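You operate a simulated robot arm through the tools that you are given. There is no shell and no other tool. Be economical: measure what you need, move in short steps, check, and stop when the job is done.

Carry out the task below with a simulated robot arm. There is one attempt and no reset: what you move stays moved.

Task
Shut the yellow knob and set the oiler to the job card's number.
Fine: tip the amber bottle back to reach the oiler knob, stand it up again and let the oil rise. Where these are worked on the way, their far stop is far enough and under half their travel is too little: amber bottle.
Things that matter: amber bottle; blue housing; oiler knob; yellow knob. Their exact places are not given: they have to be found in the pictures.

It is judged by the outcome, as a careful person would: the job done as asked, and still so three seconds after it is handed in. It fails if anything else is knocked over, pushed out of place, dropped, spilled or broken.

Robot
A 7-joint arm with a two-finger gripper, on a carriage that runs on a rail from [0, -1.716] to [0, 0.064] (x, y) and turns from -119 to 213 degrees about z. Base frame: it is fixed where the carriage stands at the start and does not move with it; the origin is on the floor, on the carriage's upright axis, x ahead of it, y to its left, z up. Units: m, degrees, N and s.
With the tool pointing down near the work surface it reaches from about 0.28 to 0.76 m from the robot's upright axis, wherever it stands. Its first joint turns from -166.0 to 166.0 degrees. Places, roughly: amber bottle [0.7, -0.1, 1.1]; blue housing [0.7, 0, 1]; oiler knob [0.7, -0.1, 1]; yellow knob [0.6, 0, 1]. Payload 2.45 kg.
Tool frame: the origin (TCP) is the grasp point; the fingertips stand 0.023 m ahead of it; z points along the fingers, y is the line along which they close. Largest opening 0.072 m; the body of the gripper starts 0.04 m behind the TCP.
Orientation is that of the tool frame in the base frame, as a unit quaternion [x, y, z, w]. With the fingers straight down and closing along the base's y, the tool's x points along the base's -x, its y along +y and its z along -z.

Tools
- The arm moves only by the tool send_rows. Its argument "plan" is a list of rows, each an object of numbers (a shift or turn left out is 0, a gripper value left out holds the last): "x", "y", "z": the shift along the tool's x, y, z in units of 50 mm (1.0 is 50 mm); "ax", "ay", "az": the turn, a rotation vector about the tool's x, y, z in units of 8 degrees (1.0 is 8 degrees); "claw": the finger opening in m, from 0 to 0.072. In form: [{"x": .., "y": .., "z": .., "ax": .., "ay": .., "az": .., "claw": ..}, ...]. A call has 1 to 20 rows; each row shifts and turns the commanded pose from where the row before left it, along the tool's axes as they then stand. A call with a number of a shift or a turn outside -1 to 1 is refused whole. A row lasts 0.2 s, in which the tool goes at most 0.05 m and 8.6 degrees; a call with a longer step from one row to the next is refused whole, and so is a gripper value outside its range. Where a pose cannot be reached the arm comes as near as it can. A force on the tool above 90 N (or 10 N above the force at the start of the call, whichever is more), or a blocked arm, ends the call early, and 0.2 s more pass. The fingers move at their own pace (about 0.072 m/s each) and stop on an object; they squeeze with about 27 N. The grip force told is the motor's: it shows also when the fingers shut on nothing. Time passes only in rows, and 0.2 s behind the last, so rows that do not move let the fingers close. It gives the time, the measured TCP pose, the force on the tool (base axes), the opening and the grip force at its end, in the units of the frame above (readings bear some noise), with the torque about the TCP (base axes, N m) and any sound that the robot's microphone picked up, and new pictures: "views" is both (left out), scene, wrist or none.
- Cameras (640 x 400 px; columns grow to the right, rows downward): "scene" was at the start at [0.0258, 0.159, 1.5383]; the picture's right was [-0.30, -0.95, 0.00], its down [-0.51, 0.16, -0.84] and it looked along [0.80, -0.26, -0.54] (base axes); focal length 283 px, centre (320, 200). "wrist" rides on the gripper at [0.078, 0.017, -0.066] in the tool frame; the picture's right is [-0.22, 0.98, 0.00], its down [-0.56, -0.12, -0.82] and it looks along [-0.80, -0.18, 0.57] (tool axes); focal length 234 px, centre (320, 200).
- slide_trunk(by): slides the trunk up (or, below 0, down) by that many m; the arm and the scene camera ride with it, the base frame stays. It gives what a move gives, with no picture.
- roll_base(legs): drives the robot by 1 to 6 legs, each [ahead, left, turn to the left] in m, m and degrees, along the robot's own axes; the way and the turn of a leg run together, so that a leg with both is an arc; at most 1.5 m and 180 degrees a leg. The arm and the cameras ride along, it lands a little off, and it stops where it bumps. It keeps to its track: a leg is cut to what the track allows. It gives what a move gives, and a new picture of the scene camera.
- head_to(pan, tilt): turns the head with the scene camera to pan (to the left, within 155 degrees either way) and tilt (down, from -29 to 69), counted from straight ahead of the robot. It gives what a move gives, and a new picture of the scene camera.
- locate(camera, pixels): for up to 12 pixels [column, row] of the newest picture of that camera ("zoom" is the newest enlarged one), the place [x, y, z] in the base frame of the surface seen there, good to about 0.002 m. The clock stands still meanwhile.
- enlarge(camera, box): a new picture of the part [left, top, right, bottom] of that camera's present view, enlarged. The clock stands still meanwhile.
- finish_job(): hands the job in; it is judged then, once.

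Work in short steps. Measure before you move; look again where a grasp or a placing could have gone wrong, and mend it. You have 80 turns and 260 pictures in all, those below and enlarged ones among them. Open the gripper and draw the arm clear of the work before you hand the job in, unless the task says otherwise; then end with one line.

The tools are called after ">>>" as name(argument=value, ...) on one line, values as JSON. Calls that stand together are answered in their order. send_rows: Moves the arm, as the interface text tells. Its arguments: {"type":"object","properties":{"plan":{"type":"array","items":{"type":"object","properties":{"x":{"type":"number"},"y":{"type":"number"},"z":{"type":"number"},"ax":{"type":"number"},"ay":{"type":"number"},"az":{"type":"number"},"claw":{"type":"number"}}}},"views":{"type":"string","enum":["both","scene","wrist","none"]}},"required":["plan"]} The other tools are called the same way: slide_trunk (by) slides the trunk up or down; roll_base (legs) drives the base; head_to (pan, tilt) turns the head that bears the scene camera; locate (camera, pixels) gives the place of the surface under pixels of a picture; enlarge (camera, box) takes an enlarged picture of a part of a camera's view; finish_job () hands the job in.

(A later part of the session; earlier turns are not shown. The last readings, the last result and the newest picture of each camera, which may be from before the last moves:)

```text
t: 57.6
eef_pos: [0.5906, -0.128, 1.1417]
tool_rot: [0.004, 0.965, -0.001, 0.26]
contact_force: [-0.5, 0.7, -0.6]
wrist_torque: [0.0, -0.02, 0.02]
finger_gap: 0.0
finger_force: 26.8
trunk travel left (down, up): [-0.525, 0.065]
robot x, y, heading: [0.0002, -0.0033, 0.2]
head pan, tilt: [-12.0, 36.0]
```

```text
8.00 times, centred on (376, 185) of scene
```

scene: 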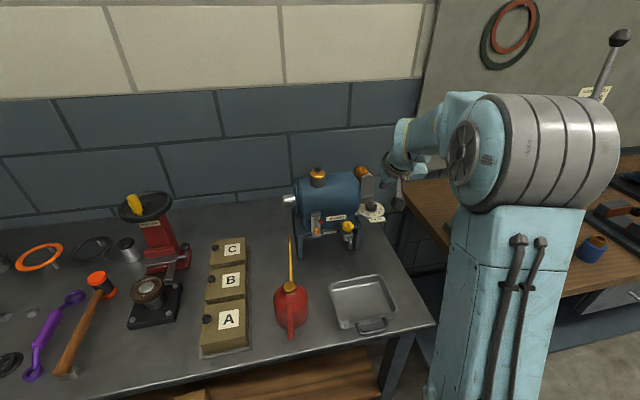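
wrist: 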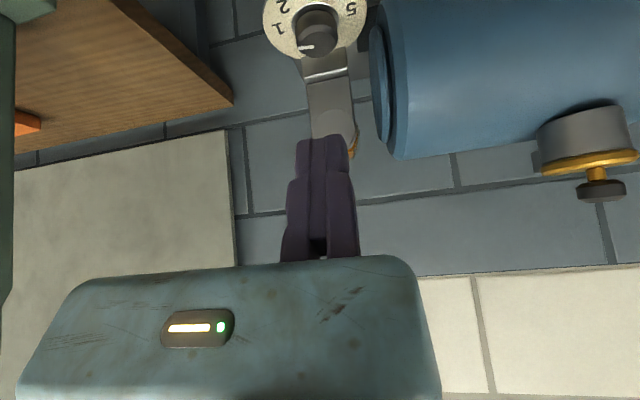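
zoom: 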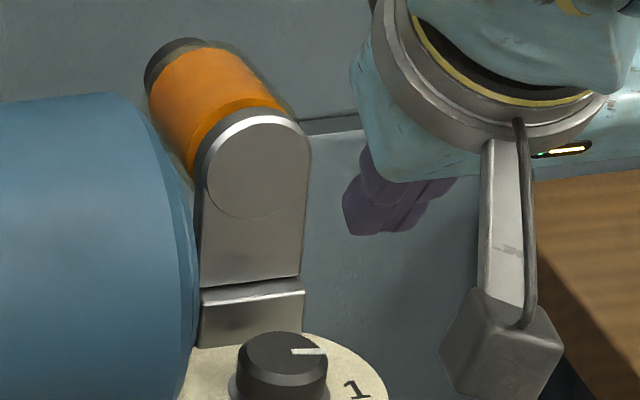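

The bottle stays back. I measure the knob, its pointer, the bracket plate and dial numbers.

>>> locate(camera="zoom", pixels=[[295, 351], [325, 351], [240, 355], [326, 360], [283, 335], [283, 372], [255, 260], [250, 310], [205, 260], [300, 230], [250, 140], [355, 390]])

>>> enlarge(camera="scene", box=[344, 190, 408, 230])

>>> locate(camera="zoom", pixels=[[113, 162], [160, 196], [226, 200], [285, 178], [293, 133], [205, 70], [150, 100], [235, 100], [190, 130], [246, 72], [215, 72]])

```text
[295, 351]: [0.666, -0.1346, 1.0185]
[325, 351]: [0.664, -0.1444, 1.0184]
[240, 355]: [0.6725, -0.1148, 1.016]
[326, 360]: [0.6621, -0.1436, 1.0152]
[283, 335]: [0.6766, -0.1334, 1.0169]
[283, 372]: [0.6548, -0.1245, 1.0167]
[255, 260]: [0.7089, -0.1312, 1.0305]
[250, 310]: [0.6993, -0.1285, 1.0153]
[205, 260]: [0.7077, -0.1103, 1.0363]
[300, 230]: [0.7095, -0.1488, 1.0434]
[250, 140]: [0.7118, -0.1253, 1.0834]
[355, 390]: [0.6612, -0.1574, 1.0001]
```

```text
10.00 times, centred on (376, 210) of scene
```

zoom: 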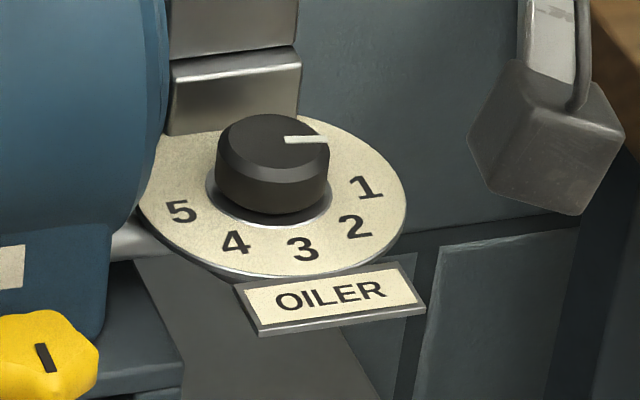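

```text
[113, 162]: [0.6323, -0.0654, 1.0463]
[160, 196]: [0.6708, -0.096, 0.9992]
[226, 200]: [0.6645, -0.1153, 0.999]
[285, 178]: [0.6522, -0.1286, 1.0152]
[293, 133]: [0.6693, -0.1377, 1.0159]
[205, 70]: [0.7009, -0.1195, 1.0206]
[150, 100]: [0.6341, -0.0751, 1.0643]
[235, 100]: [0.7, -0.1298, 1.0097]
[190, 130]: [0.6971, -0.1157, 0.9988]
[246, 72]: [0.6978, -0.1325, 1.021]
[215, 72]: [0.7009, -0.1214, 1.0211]
```

The pointer now stands at 1 (-100°); 5 is at +100°, going 1→2→3→4→5 clockwise, 160° in all. Given the jammed finger, the best access is a vertical tool at yaw 150°→~70° (fixed finger on the free side). I untilt, rise and start yawing.

>>> send_rows(plan=[{"x": -0.25, "z": -0.43, "y": -0.6}, {"ay": 0.75}, {"ay": 0.75}, {"ay": 0.75}, {"ay": 0.75}, {"ay": 0.75}, {"az": -1}, {"az": -1}, {"az": -1}, {"az": -1}, {"az": -1}, {"az": -1}, {"az": -1}, {"az": -1}, {"az": -1}, {"az": -1}, {"az": -1}, {"az": -1}, {"az": -1}, {}], views="scene")

>>> send_rows(plan=[{"az": -1}, {"az": -1}, {"az": -1}, {"az": -1}, {"az": -1}, {"az": -0.75, "claw": 0.044}, {}])

```text
t: 61.9
eef_pos: [0.5903, -0.1573, 1.1696]
tool_rot: [0.786, -0.618, 0.0, -0.001]
contact_force: [-0.5, -0.4, -0.2]
wrist_torque: [0.04, -0.02, 0.01]
finger_gap: 0.0002
finger_force: 26.8
trunk travel left (down, up): [-0.525, 0.065]
robot x, y, heading: [0.0007, 0.0012, 0.1]
head pan, tilt: [-12.0, 36.0]
```

scene: 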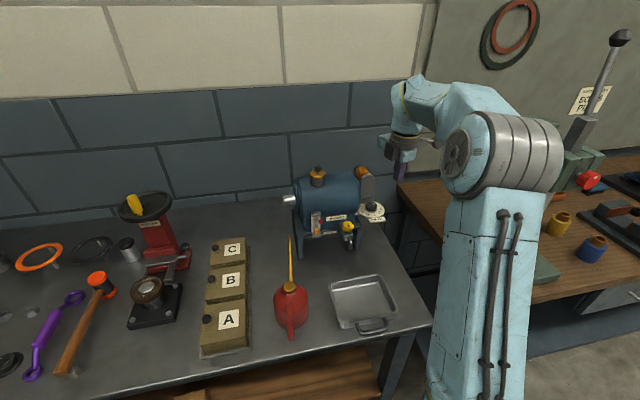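

```text
t: 63.5
eef_pos: [0.5907, -0.1592, 1.1677]
tool_rot: [0.965, -0.264, 0.001, -0.001]
contact_force: [0.2, 0.3, -0.5]
wrist_torque: [0.0, 0.01, 0.0]
finger_gap: 0.0441
finger_force: 0.1
trunk travel left (down, up): [-0.525, 0.065]
robot x, y, heading: [0.0007, -0.0004, 0.1]
head pan, tilt: [-12.0, 36.0]
```

scene: 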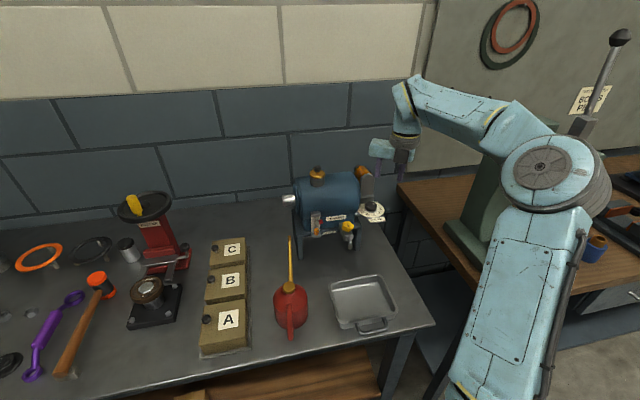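
wrist: 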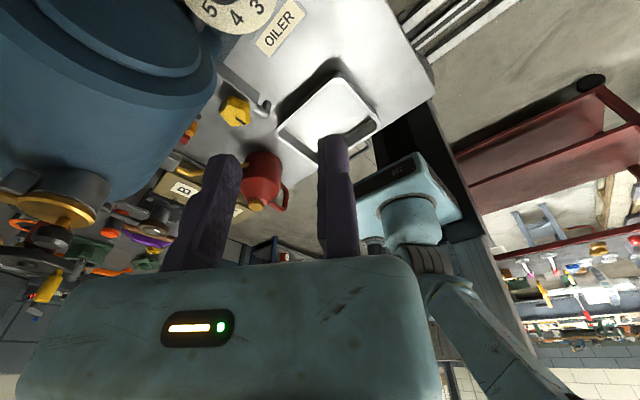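

Yaw 149° reached. I go above the oiler knob with the fixed pad at its (-x,-y) side and look.

>>> send_rows(plan=[{"x": 0.508, "y": -0.455}, {"x": 0.508, "y": -0.455}, {"z": 0.8}, {"z": 0.75}, {}])

>>> enlarge(camera="scene", box=[336, 160, 416, 210])

>>> enlarge(camera="wrist", box=[160, 60, 400, 210])

```text
t: 64.7
eef_pos: [0.6133, -0.1522, 1.0882]
tool_rot: [0.965, -0.263, 0.0, -0.002]
contact_force: [-1.0, 0.2, 0.0]
wrist_torque: [0.04, 0.02, -0.06]
finger_gap: 0.044
finger_force: 0.1
out of reach, approached as far as the arm can: row 1, 2
trunk travel left (down, up): [-0.525, 0.065]
robot x, y, heading: [0.0032, 0.0001, -0.0]
head pan, tilt: [-12.0, 36.0]
```

scene: 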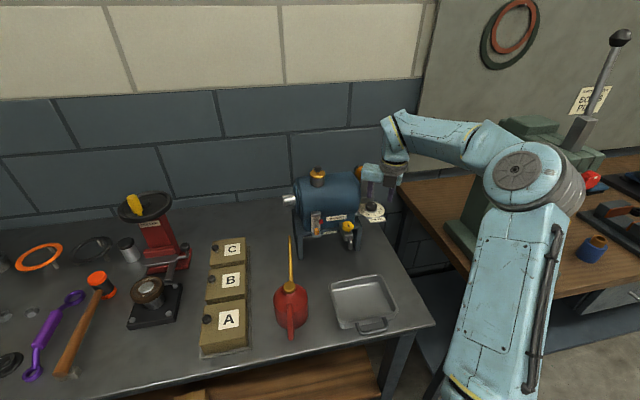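
wrist: 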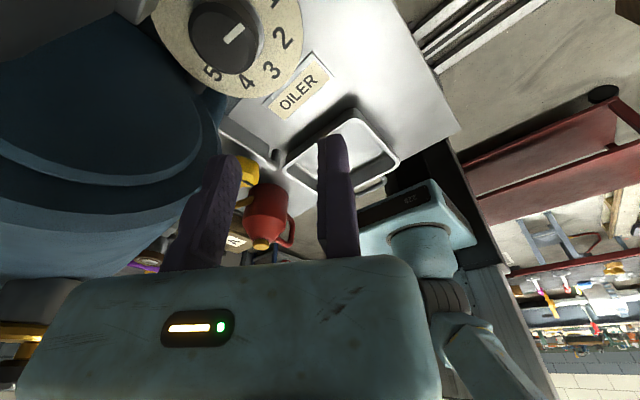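

```text
8.00 times, centred on (376, 185) of scene
```

zoom: 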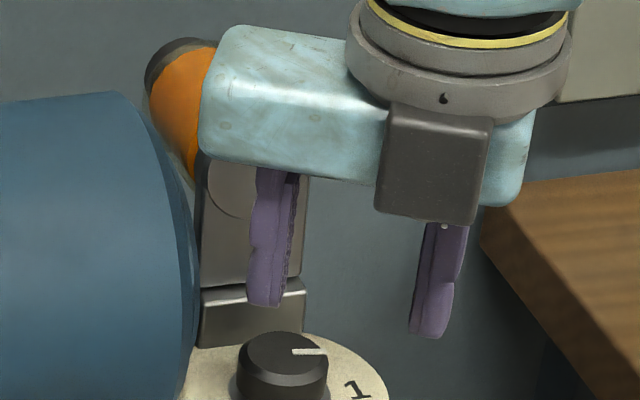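

```text
2.67 times, centred on (280, 135) of wrist
```

zoom: 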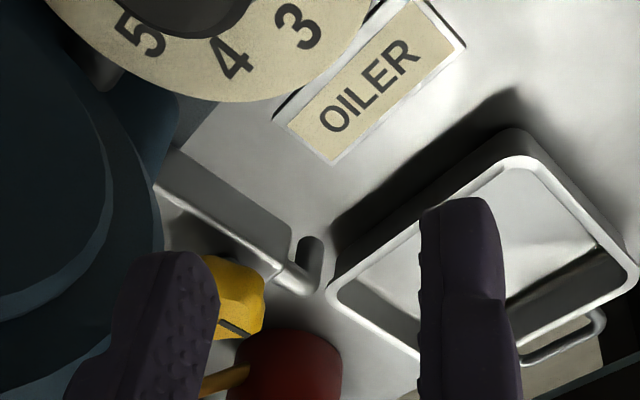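

The lateral shift was cut short at height. Now lower, I try the remaining 4.4 cm again.

>>> send_rows(plan=[{"x": 0.35, "y": -0.28}, {"x": 0.35, "y": -0.28}, {}], views="none")

```text
t: 65.5
eef_pos: [0.6561, -0.1443, 1.0895]
tool_rot: [0.965, -0.263, 0.0, -0.001]
contact_force: [-0.2, 0.1, -1.3]
wrist_torque: [-0.04, 0.01, 0.0]
finger_gap: 0.0438
finger_force: 0.0
trunk travel left (down, up): [-0.525, 0.065]
robot x, y, heading: [0.002, 0.0037, 0.0]
head pan, tilt: [-12.0, 36.0]
```

Reached (0.656,-0.144). I descend to just above the knob and check alignment.

>>> send_rows(plan=[{"z": 0.45, "claw": 0.042}, {"z": 0.3}, {}])

>>> enlarge(camera="scene", box=[344, 180, 408, 220])

>>> enlarge(camera="wrist", box=[160, 40, 400, 190])

```text
t: 66.2
eef_pos: [0.6582, -0.1455, 1.0703]
tool_rot: [0.963, -0.268, 0.018, -0.006]
contact_force: [-9.5, -3.6, 25.3]
wrist_torque: [2.0, -1.22, 0.58]
finger_gap: 0.0418
finger_force: 0.1
trunk travel left (down, up): [-0.525, 0.065]
robot x, y, heading: [-0.0001, -0.0041, 0.1]
head pan, tilt: [-12.0, 36.0]
stopped in row 3: the force on the tool passed its limit at 94 N (the readings are from after the stop); the commanded pose is now the measured one
```

scene: 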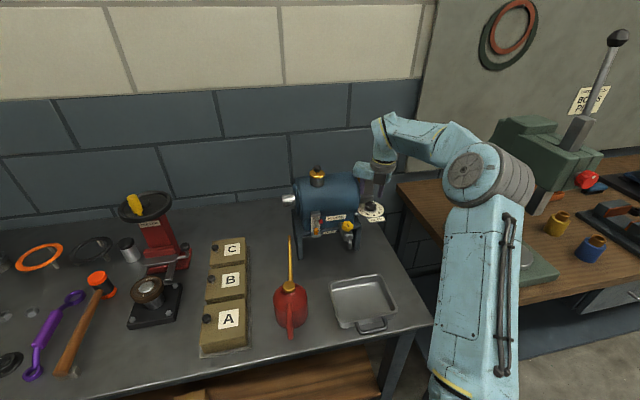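
wrist: 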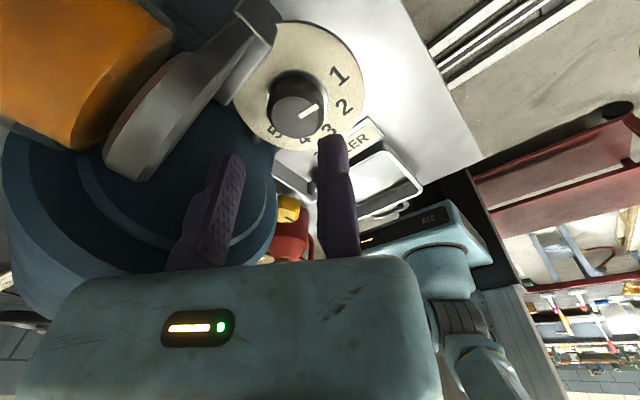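

```text
10.00 times, centred on (376, 200) of scene
```

zoom: 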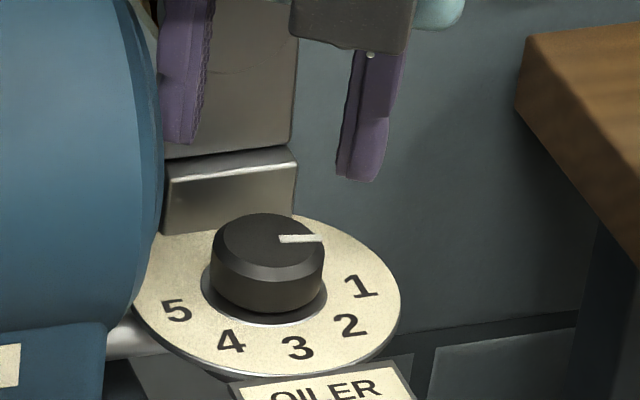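

```text
2.67 times, centred on (280, 115) of wrist
```

zoom: 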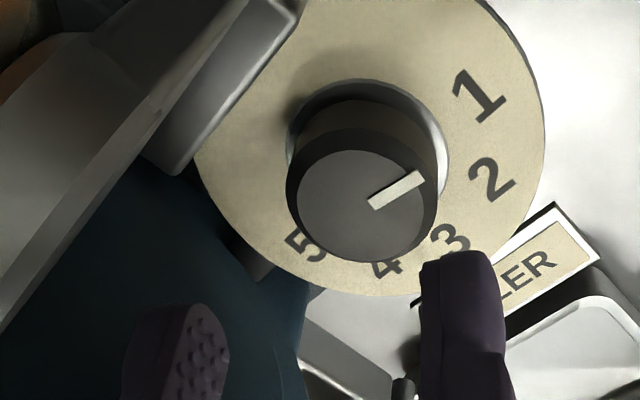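

Contact on the housing top: the palm reaches ~8 cm toward the moving-finger side, so this side doesn't fit. Better: tool tilted 50° with yaw ~80°→0°, palm pointing to the free front-right. I lift straight up first and measure the green press's place.

>>> send_rows(plan=[{"z": -0.4}, {"z": -0.8}, {"z": -0.6}, {}])

>>> locate(camera="scene", pixels=[[505, 125], [530, 200], [540, 265], [405, 190], [470, 250], [550, 145], [560, 240], [575, 105]])

>>> enlarge(camera="scene", box=[336, 160, 416, 210])

```text
t: 67.2
eef_pos: [0.6591, -0.1479, 1.1365]
tool_rot: [0.963, -0.268, 0.014, -0.005]
contact_force: [-0.7, -0.1, 0.1]
wrist_torque: [0.01, -0.01, -0.04]
finger_gap: 0.0418
finger_force: 0.1
out of reach, approached as far as the arm can: row 3
trunk travel left (down, up): [-0.525, 0.065]
robot x, y, heading: [-0.0017, -0.0006, -0.2]
head pan, tilt: [-12.0, 36.0]
```

scene: 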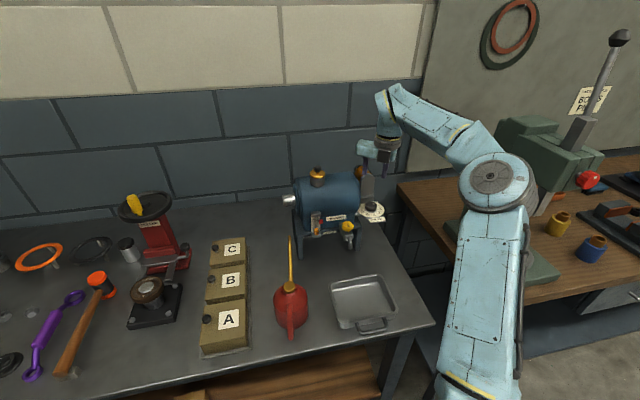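
wrist: 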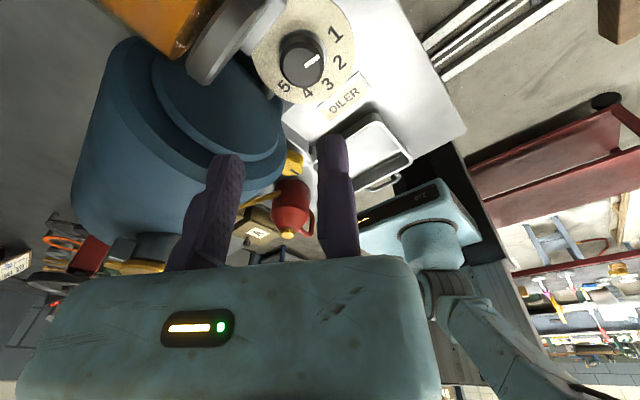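

```text
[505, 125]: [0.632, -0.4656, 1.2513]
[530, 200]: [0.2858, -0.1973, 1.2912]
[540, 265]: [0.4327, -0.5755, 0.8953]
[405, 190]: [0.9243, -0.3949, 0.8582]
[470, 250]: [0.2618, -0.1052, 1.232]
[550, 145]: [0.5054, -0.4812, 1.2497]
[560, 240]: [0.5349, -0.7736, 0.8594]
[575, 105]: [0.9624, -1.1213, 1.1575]
```

```text
8.00 times, centred on (376, 185) of scene
```

zoom: 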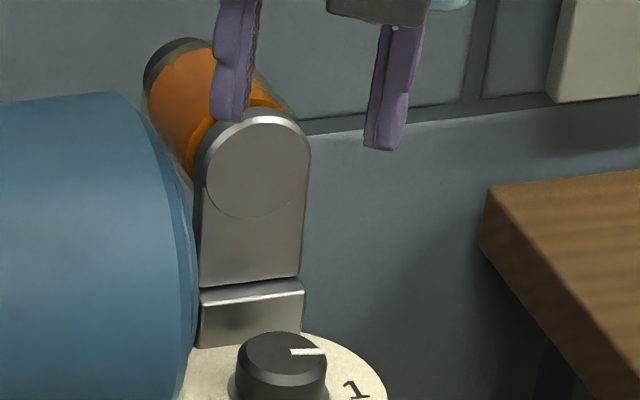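

Bottle and knob undisturbed; the press is at y≤-0.46. I move to free space at (0.58,-0.21), and yaw to 57°.

>>> send_rows(plan=[{"x": -0.242, "y": 0.624}, {"x": -0.242, "y": 0.624}, {"x": -0.242, "y": 0.624}, {"az": 0.958}, {"az": 0.958}, {"az": 0.958}, {"az": 0.958}, {"az": 0.958}, {"az": 0.958}, {"az": 0.958}, {"az": 0.958}, {"az": 0.958}, {"az": 0.958}, {"az": 0.958}, {"az": 0.958}, {}], views="none")

>>> send_rows(plan=[{"ay": -0.9}, {"ay": -0.9}, {"ay": -0.9}, {"ay": -0.9}, {"ay": -0.9}, {"ay": -0.9}, {"ay": -0.85, "claw": 0.036}, {}], views="wrist")

```text
t: 70.6
eef_pos: [0.5784, -0.2079, 1.1325]
tool_rot: [-0.477, 0.879, -0.005, 0.013]
contact_force: [-0.2, 0.5, 0.2]
wrist_torque: [0.03, -0.01, 0.02]
finger_gap: 0.042
finger_force: 0.0
trunk travel left (down, up): [-0.525, 0.065]
robot x, y, heading: [-0.0002, 0.0021, -0.0]
head pan, tilt: [-12.0, 36.0]
```

```text
t: 72.4
eef_pos: [0.5785, -0.2071, 1.1335]
tool_rot: [-0.436, 0.79, 0.197, 0.383]
contact_force: [0.3, 0.2, 0.6]
wrist_torque: [0.01, 0.02, 0.0]
finger_gap: 0.0357
finger_force: 0.1
trunk travel left (down, up): [-0.525, 0.065]
robot x, y, heading: [-0.0001, 0.0016, -0.1]
head pan, tilt: [-12.0, 36.0]
```

wrist: 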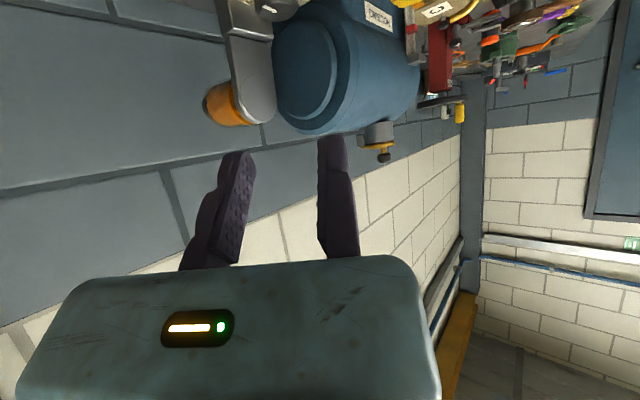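

Axes: yaw 57°, tilt 51°. I move to a staging point 7 cm behind the knob along the finger line.

>>> send_rows(plan=[{"x": 0.474, "y": -0.246}, {"z": 0.8}, {"z": 0.77}, {}])

>>> enlarge(camera="wrist", box=[200, 40, 392, 160])

>>> enlarge(camera="scene", box=[336, 170, 416, 220])

```text
t: 73.4
eef_pos: [0.6162, -0.1756, 1.0648]
tool_rot: [-0.435, 0.79, 0.197, 0.384]
contact_force: [-0.5, 0.5, 0.3]
wrist_torque: [-0.01, 0.0, 0.03]
finger_gap: 0.0361
finger_force: 0.1
trunk travel left (down, up): [-0.525, 0.065]
robot x, y, heading: [0.0003, -0.0014, -0.4]
head pan, tilt: [-12.0, 36.0]
```

scene: 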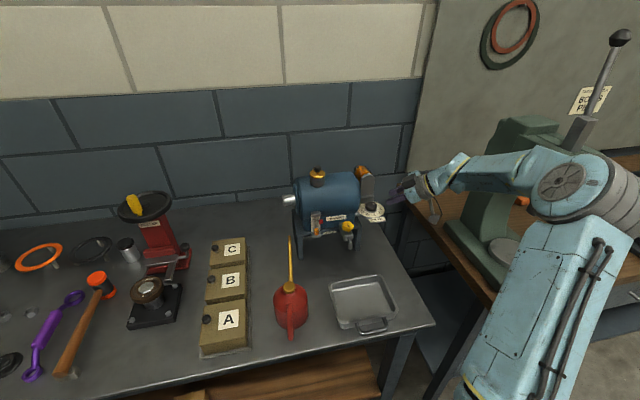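
wrist: 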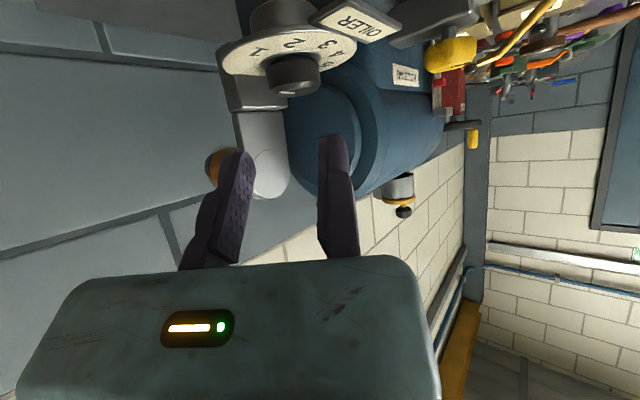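

```text
3.33 times, centred on (296, 100) of wrist
```

zoom: 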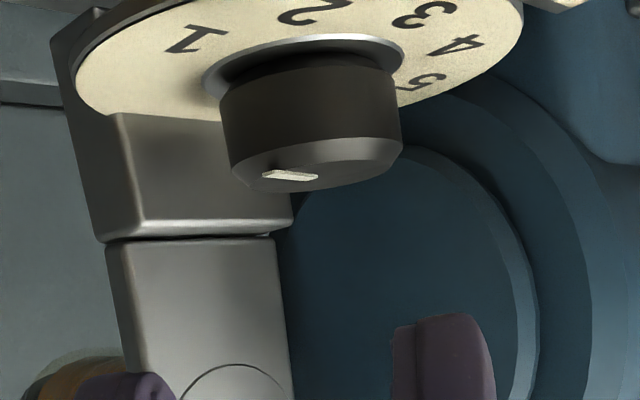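

```text
8.00 times, centred on (376, 195) of scene
```

zoom: 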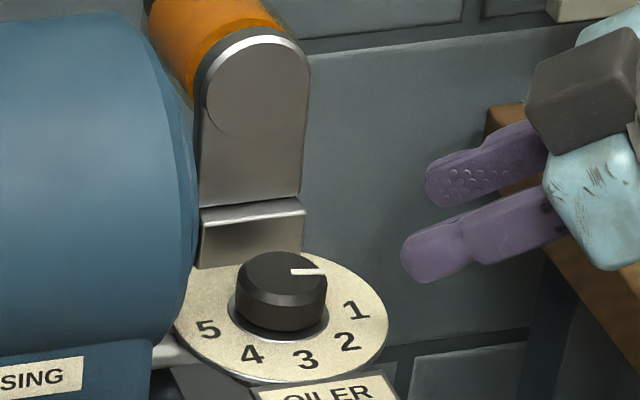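

The scene is clear. I re-measure the knob's sides and top from this view for exact centring.

>>> locate(camera="zoom", pixels=[[240, 275], [282, 248], [325, 275], [283, 330], [238, 300], [325, 300], [283, 296], [250, 220], [225, 250], [325, 271], [291, 271]])

>>> locate(camera="wrist", pixels=[[268, 75], [319, 75], [293, 75], [240, 80], [265, 95], [280, 100], [285, 104], [240, 105]])

```text
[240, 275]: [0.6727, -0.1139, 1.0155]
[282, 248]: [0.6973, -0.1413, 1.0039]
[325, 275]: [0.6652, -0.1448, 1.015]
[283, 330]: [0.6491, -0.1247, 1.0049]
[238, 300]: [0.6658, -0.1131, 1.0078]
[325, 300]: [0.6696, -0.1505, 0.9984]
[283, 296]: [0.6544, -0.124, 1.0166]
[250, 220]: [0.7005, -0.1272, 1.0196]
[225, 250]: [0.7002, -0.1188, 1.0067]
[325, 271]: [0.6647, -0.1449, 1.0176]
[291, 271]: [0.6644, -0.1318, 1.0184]
```

```text
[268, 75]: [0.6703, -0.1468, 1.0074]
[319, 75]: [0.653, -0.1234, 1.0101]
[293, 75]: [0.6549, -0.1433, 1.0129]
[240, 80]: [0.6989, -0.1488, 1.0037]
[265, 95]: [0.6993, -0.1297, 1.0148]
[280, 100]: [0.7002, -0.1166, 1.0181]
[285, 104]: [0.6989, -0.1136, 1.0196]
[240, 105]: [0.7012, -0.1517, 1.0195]
```

Centre (0.667,-0.130), r≈16.5 mm, block front at x=0.699. I yaw to 49°, open to 39 mm and advance most of the way.

>>> send_rows(plan=[{"ax": 0.777, "ay": 0.023, "az": 0.628, "claw": 0.039}, {"x": -0.03, "y": 0.2}, {"z": 0.4}, {"z": 0.4}, {"z": 0.35}, {}])

>>> enlarge(camera="wrist", box=[200, 60, 392, 180])

>>> enlarge(camera="scene", box=[336, 170, 416, 220])

```text
t: 74.8
eef_pos: [0.6392, -0.1356, 1.0322]
tool_rot: [-0.381, 0.818, 0.17, 0.396]
contact_force: [-2.0, 1.4, 1.0]
wrist_torque: [0.01, 0.01, 0.07]
finger_gap: 0.039
finger_force: 0.1
trunk travel left (down, up): [-0.525, 0.065]
robot x, y, heading: [0.0019, -0.0014, 0.0]
head pan, tilt: [-12.0, 36.0]
```

scene: 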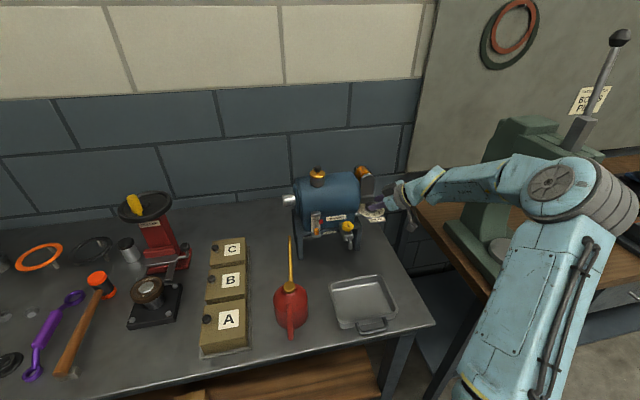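
wrist: 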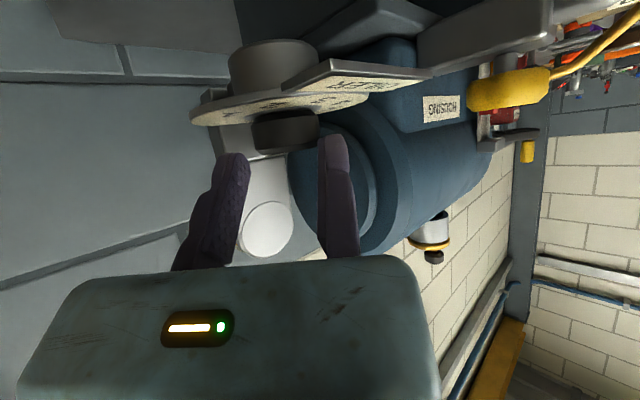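

```text
3.33 times, centred on (296, 120) of wrist
```

zoom: 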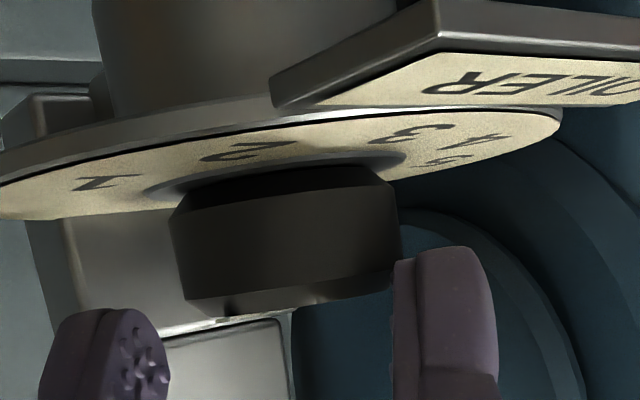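

```text
8.00 times, centred on (376, 195) of scene
```

zoom: 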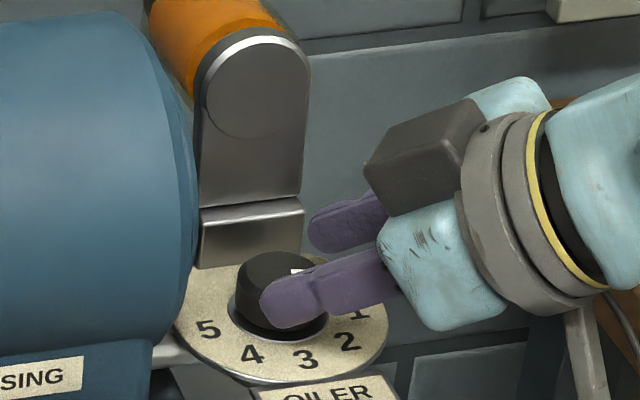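

The fixed pad is about in line with the knob's edge; I shift 3 mm outward, open to 42 mm, and advance the last 12 mm.

>>> send_rows(plan=[{"y": 0.06, "claw": 0.042}, {"z": 0.12}, {"z": 0.12}, {}], views="wrist")

>>> enlarge(camera="wrist", box=[200, 60, 392, 180])

>>> enlarge(camera="scene", box=[344, 185, 408, 225])

```text
t: 75.8
eef_pos: [0.643, -0.1273, 1.0235]
tool_rot: [-0.381, 0.818, 0.171, 0.396]
contact_force: [0.5, 0.5, 0.2]
wrist_torque: [0.02, 0.0, 0.0]
finger_gap: 0.0419
finger_force: 0.0
trunk travel left (down, up): [-0.525, 0.065]
robot x, y, heading: [0.0027, -0.0008, -0.2]
head pan, tilt: [-12.0, 36.0]
```

wrist: 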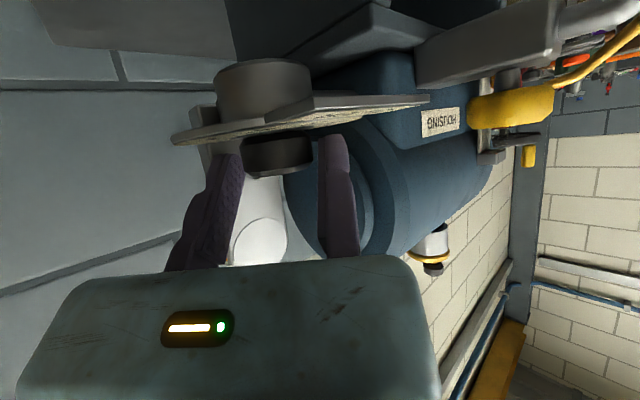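

```text
3.33 times, centred on (296, 120) of wrist
```

zoom: 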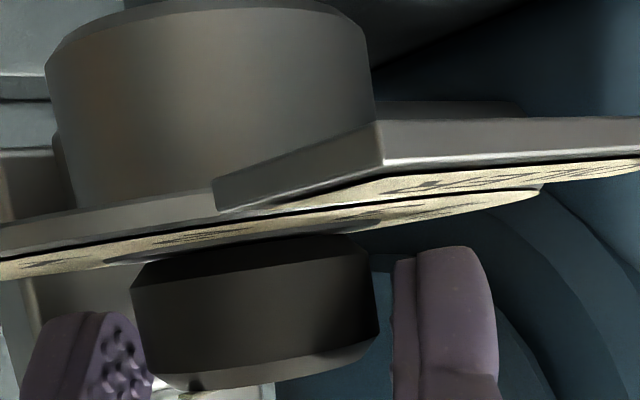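

```text
10.00 times, centred on (376, 205) of scene
```

zoom: 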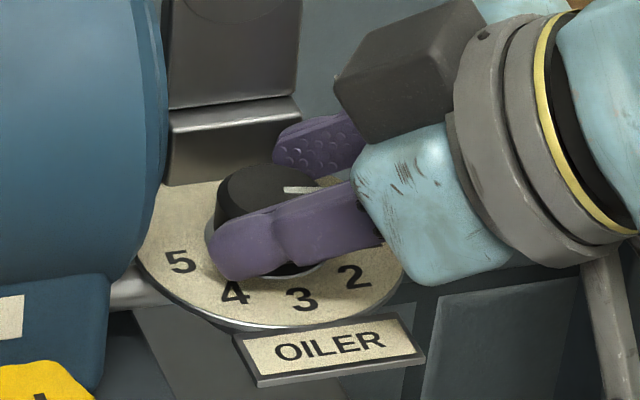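

Well aligned, with the pointer visible in the scene view. I shift 1 mm in and close.

>>> send_rows(plan=[{"y": -0.03}, {"claw": 0.0}, {}, {}], views="none")

```text
t: 76.8
eef_pos: [0.6445, -0.1294, 1.0234]
tool_rot: [-0.379, 0.819, 0.168, 0.397]
contact_force: [16.6, -10.6, 4.3]
wrist_torque: [-0.17, -0.27, -0.18]
finger_gap: 0.0336
finger_force: 44.7
trunk travel left (down, up): [-0.525, 0.065]
robot x, y, heading: [0.0012, 0.0001, -0.1]
head pan, tilt: [-12.0, 36.0]
```

Gripped at 33.6 mm. I turn clockwise 24° about the knob axis and look.

>>> send_rows(plan=[{"x": -0.0295, "y": 0.031, "z": 0.0364, "ax": 0.777, "ay": 0.023, "az": 0.628}, {"x": -0.0295, "y": 0.031, "z": 0.0364, "ax": 0.777, "ay": 0.023, "az": 0.628}, {"x": -0.0295, "y": 0.031, "z": 0.0364, "ax": 0.777, "ay": 0.023, "az": 0.628}, {}], views="scene")

>>> enlarge(camera="scene", box=[344, 185, 408, 225])

```text
t: 77.8
eef_pos: [0.6471, -0.1217, 1.0237]
tool_rot: [-0.201, 0.88, 0.083, 0.423]
contact_force: [25.0, -7.8, 1.4]
wrist_torque: [0.31, -0.48, 0.13]
finger_gap: 0.0337
finger_force: 45.3
trunk travel left (down, up): [-0.525, 0.065]
robot x, y, heading: [-0.0016, -0.0018, -0.3]
head pan, tilt: [-12.0, 36.0]
```

scene: 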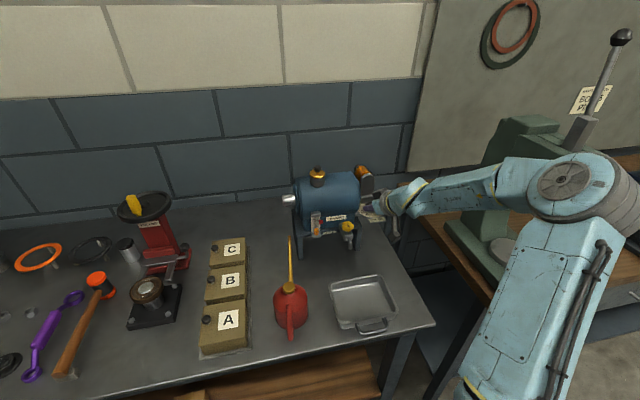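

```text
10.00 times, centred on (376, 205) of scene
```

zoom: 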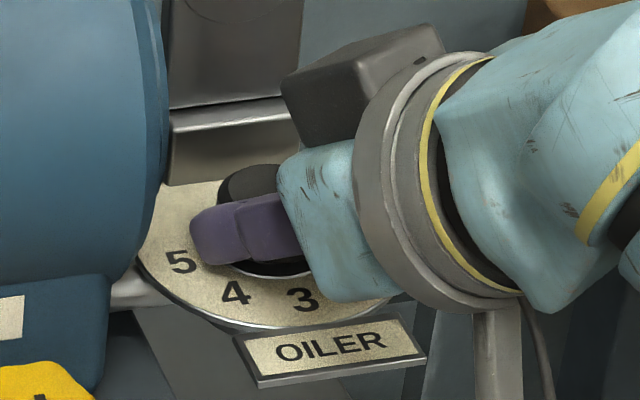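

Turning smoothly. I continue 24° more.

>>> send_rows(plan=[{"x": -0.0295, "y": 0.031, "z": 0.0364, "ax": 0.777, "ay": 0.023, "az": 0.628}, {"x": -0.0295, "y": 0.031, "z": 0.0364, "ax": 0.777, "ay": 0.023, "az": 0.628}, {"x": -0.0295, "y": 0.031, "z": 0.0364, "ax": 0.777, "ay": 0.023, "az": 0.628}, {}], views="both")

>>> enlarge(camera="scene", box=[344, 170, 424, 220])

```text
t: 78.8
eef_pos: [0.6512, -0.1143, 1.0231]
tool_rot: [-0.014, 0.902, -0.006, 0.431]
contact_force: [26.2, -7.5, 6.0]
wrist_torque: [0.22, -0.67, 0.32]
finger_gap: 0.0339
finger_force: 45.2
trunk travel left (down, up): [-0.525, 0.065]
robot x, y, heading: [0.0008, -0.0019, -0.1]
head pan, tilt: [-12.0, 36.0]
```

scene: 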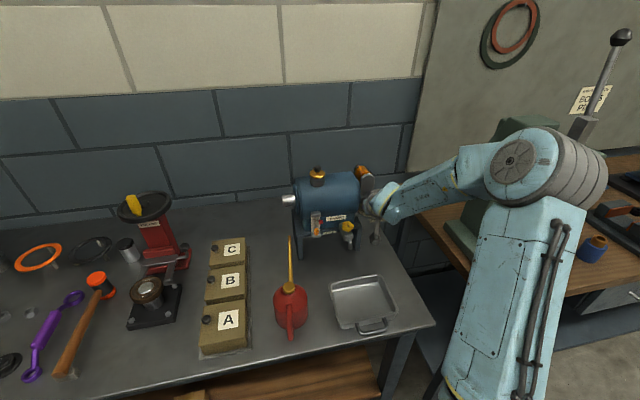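
wrist: 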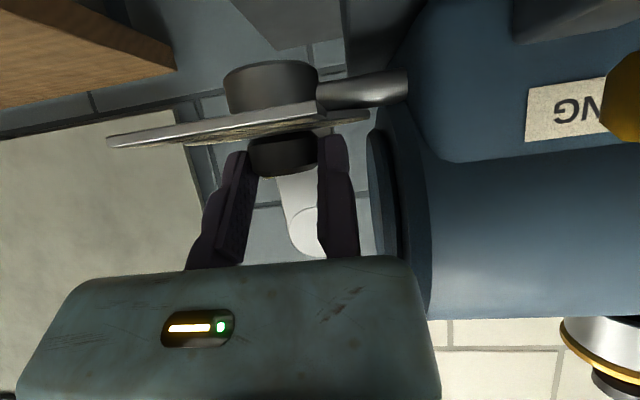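

```text
8.00 times, centred on (384, 195) of scene
```

zoom: 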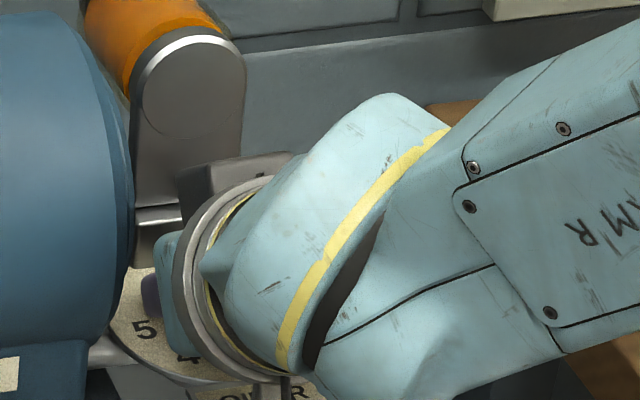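

48° done (yaw ~1°). I release, clear the pad, back out 5 cm, and swing the hand back to yaw 49°, then check the pointer.

>>> send_rows(plan=[{"claw": 0.042}, {"y": 0.05}, {"z": -0.2}, {"z": -0.35}, {"z": -0.45}, {"z": -0.3}, {"ax": -0.777, "ay": -0.023, "az": -0.628}, {"ax": -0.777, "ay": -0.023, "az": -0.628}, {"ax": -0.777, "ay": -0.023, "az": -0.628}, {"ax": -0.777, "ay": -0.023, "az": -0.628}, {"ax": -0.777, "ay": -0.023, "az": -0.628}, {"ax": -0.777, "ay": -0.023, "az": -0.628}, {}], views="both")

>>> enlarge(camera="scene", box=[344, 185, 408, 225])

>>> enlarge(camera="wrist", box=[200, 40, 392, 160])

```text
t: 81.6
eef_pos: [0.6004, -0.1095, 1.0643]
tool_rot: [-0.38, 0.819, 0.168, 0.397]
contact_force: [0.7, 0.0, -0.4]
wrist_torque: [0.03, -0.03, 0.02]
finger_gap: 0.0419
finger_force: 0.1
trunk travel left (down, up): [-0.525, 0.065]
robot x, y, heading: [-0.0067, 0.0026, 0.1]
head pan, tilt: [-12.0, 36.0]
```

scene: 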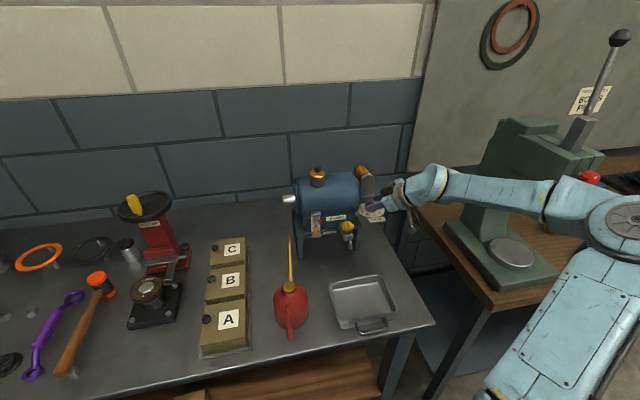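
wrist: 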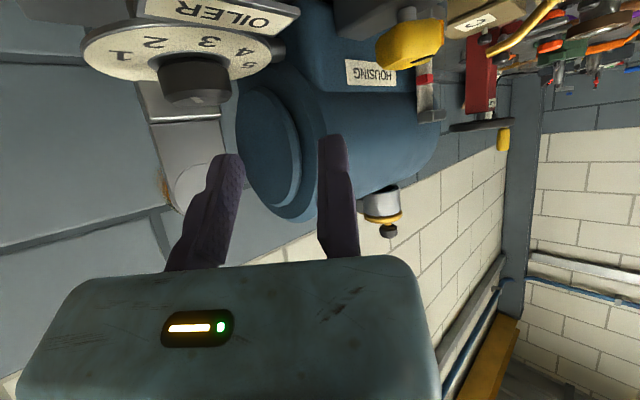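

```text
10.00 times, centred on (376, 205) of scene
```

zoom: 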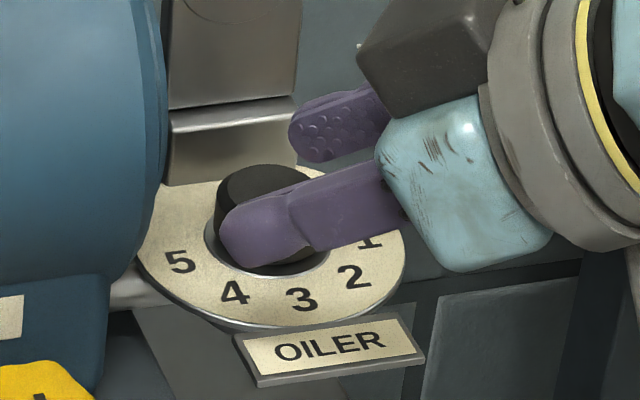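

```text
3.33 times, centred on (296, 100) of wrist
```

zoom: 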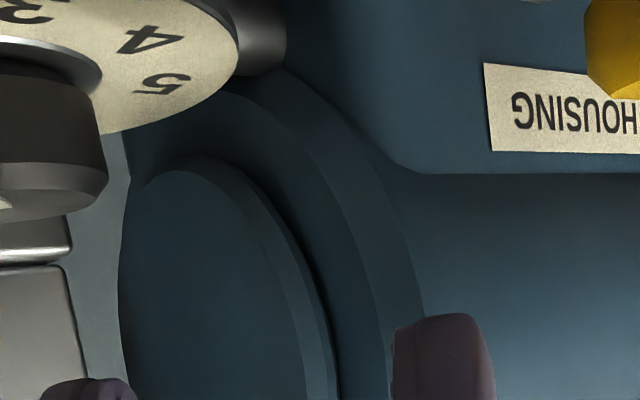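

I check the pointer (zoom on the knob), then perform the second grip at the same place as before.

>>> enlarge(camera="wrist", box=[80, 20, 272, 140])

>>> send_rows(plan=[{"x": 0.234, "y": -0.43, "z": -0.125}, {"x": 0.234, "y": -0.43, "z": -0.125}, {}, {"z": 0.35}, {"z": 0.35}, {}], views="wrist")

>>> enlarge(camera="scene", box=[344, 185, 408, 225])

```text
3.33 times, centred on (176, 80) of wrist
```

zoom: 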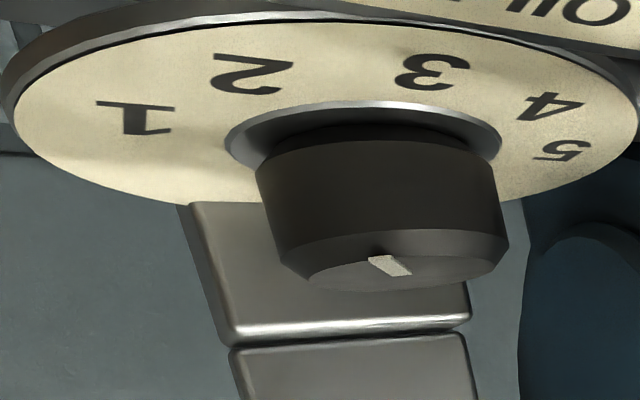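

```text
t: 83.0
eef_pos: [0.6341, -0.1373, 1.0336]
tool_rot: [-0.38, 0.818, 0.17, 0.396]
contact_force: [0.1, -0.5, -0.5]
wrist_torque: [0.04, 0.02, 0.0]
finger_gap: 0.0418
finger_force: 0.1
trunk travel left (down, up): [-0.525, 0.065]
robot x, y, heading: [0.0001, -0.0018, -0.0]
head pan, tilt: [-12.0, 36.0]
```

wrist: 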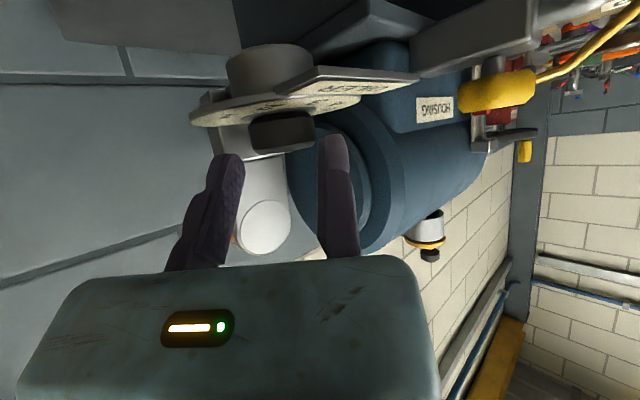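

```text
10.00 times, centred on (376, 205) of scene
```

zoom: 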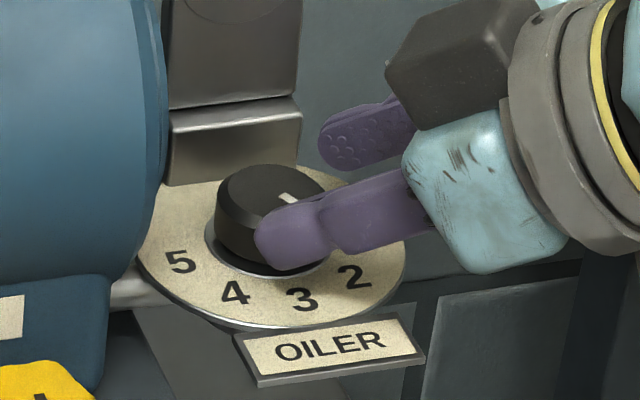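

The pointer moved about 45°, nearly to 2. Aligned again; I advance, close and turn another 52°.

>>> send_rows(plan=[{"z": 0.3}, {"y": -0.04}, {"claw": 0.0}, {}, {}, {"x": -0.0295, "y": 0.031, "z": 0.0364, "ax": 0.777, "ay": 0.023, "az": 0.628}, {"x": -0.0295, "y": 0.031, "z": 0.0364, "ax": 0.777, "ay": 0.023, "az": 0.628}, {"x": -0.0295, "y": 0.031, "z": 0.0364, "ax": 0.777, "ay": 0.023, "az": 0.628}, {"x": -0.0295, "y": 0.031, "z": 0.0364, "ax": 0.777, "ay": 0.023, "az": 0.628}, {"x": -0.0295, "y": 0.031, "z": 0.0364, "ax": 0.777, "ay": 0.023, "az": 0.628}, {"x": -0.0295, "y": 0.031, "z": 0.0364, "ax": 0.777, "ay": 0.023, "az": 0.628}, {"x": -0.015, "y": 0.015, "z": 0.018, "ax": 0.388, "ay": 0.011, "az": 0.314}, {}], views="wrist")

>>> send_rows(plan=[{"claw": 0.042}, {"y": 0.05}, {"z": -0.2}, {"z": -0.35}, {"z": -0.45}, {"z": -0.3}, {"ax": -0.777, "ay": -0.023, "az": -0.628}, {"ax": -0.777, "ay": -0.023, "az": -0.628}, {"ax": -0.777, "ay": -0.023, "az": -0.628}, {"ax": -0.777, "ay": -0.023, "az": -0.628}, {"ax": -0.777, "ay": -0.023, "az": -0.628}, {"ax": -0.777, "ay": -0.023, "az": -0.628}, {"ax": -0.388, "ay": -0.011, "az": -0.314}, {}], views="wrist")

>>> enlarge(camera="wrist", box=[80, 20, 272, 140])

```text
t: 85.8
eef_pos: [0.652, -0.1139, 1.0234]
tool_rot: [0.017, 0.902, -0.021, 0.431]
contact_force: [-13.8, 2.3, 9.5]
wrist_torque: [0.09, 0.38, -0.19]
finger_gap: 0.0336
finger_force: 44.8
trunk travel left (down, up): [-0.525, 0.065]
robot x, y, heading: [0.0012, -0.0017, -0.3]
head pan, tilt: [-12.0, 36.0]
```

wrist: 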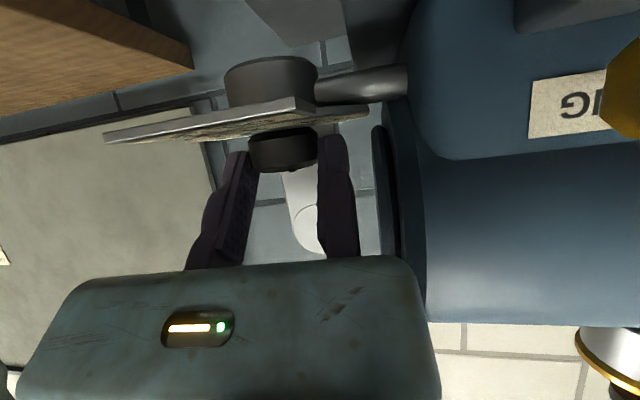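

```text
t: 88.8
eef_pos: [0.6019, -0.108, 1.0625]
tool_rot: [-0.38, 0.819, 0.169, 0.396]
contact_force: [0.3, 0.5, 0.4]
wrist_torque: [0.01, 0.01, 0.02]
finger_gap: 0.042
finger_force: 0.1
trunk travel left (down, up): [-0.525, 0.065]
robot x, y, heading: [0.0013, -0.0041, 0.2]
head pan, tilt: [-12.0, 36.0]
```

wrist: 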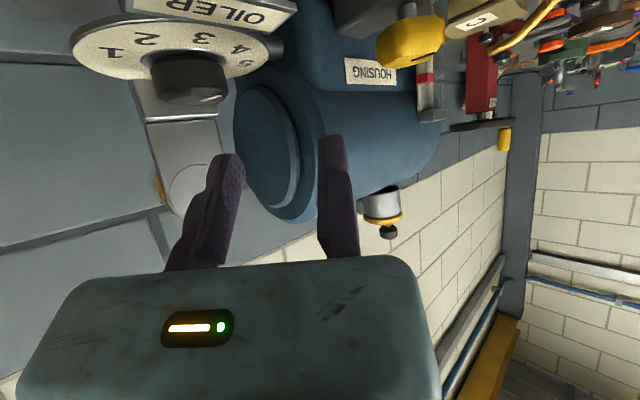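

```text
3.33 times, centred on (176, 80) of wrist
```

zoom: 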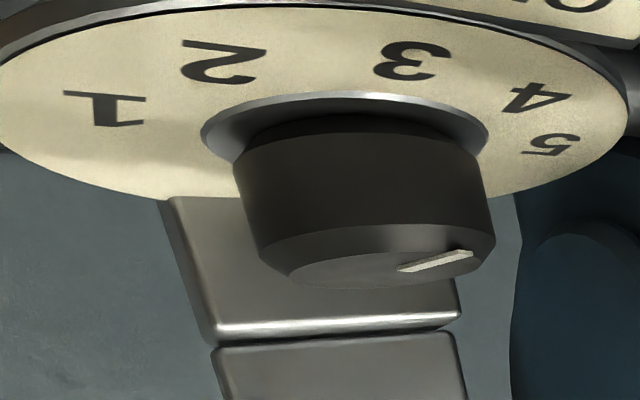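

I measure the pointer ends and a few dial numbers to get the remaining angle.

>>> locate(camera="zoom", pixels=[[405, 268], [470, 254], [292, 275], [494, 238], [385, 287], [552, 143], [538, 98], [413, 60], [222, 62], [103, 108]])

```text
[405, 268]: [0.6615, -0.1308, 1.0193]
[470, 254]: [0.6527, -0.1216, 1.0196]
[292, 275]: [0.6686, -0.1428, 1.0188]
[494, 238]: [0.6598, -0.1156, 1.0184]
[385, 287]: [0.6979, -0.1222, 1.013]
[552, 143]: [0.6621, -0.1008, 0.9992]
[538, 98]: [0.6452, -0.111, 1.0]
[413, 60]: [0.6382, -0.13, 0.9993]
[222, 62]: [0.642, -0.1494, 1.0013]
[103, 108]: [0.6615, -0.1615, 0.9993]
```

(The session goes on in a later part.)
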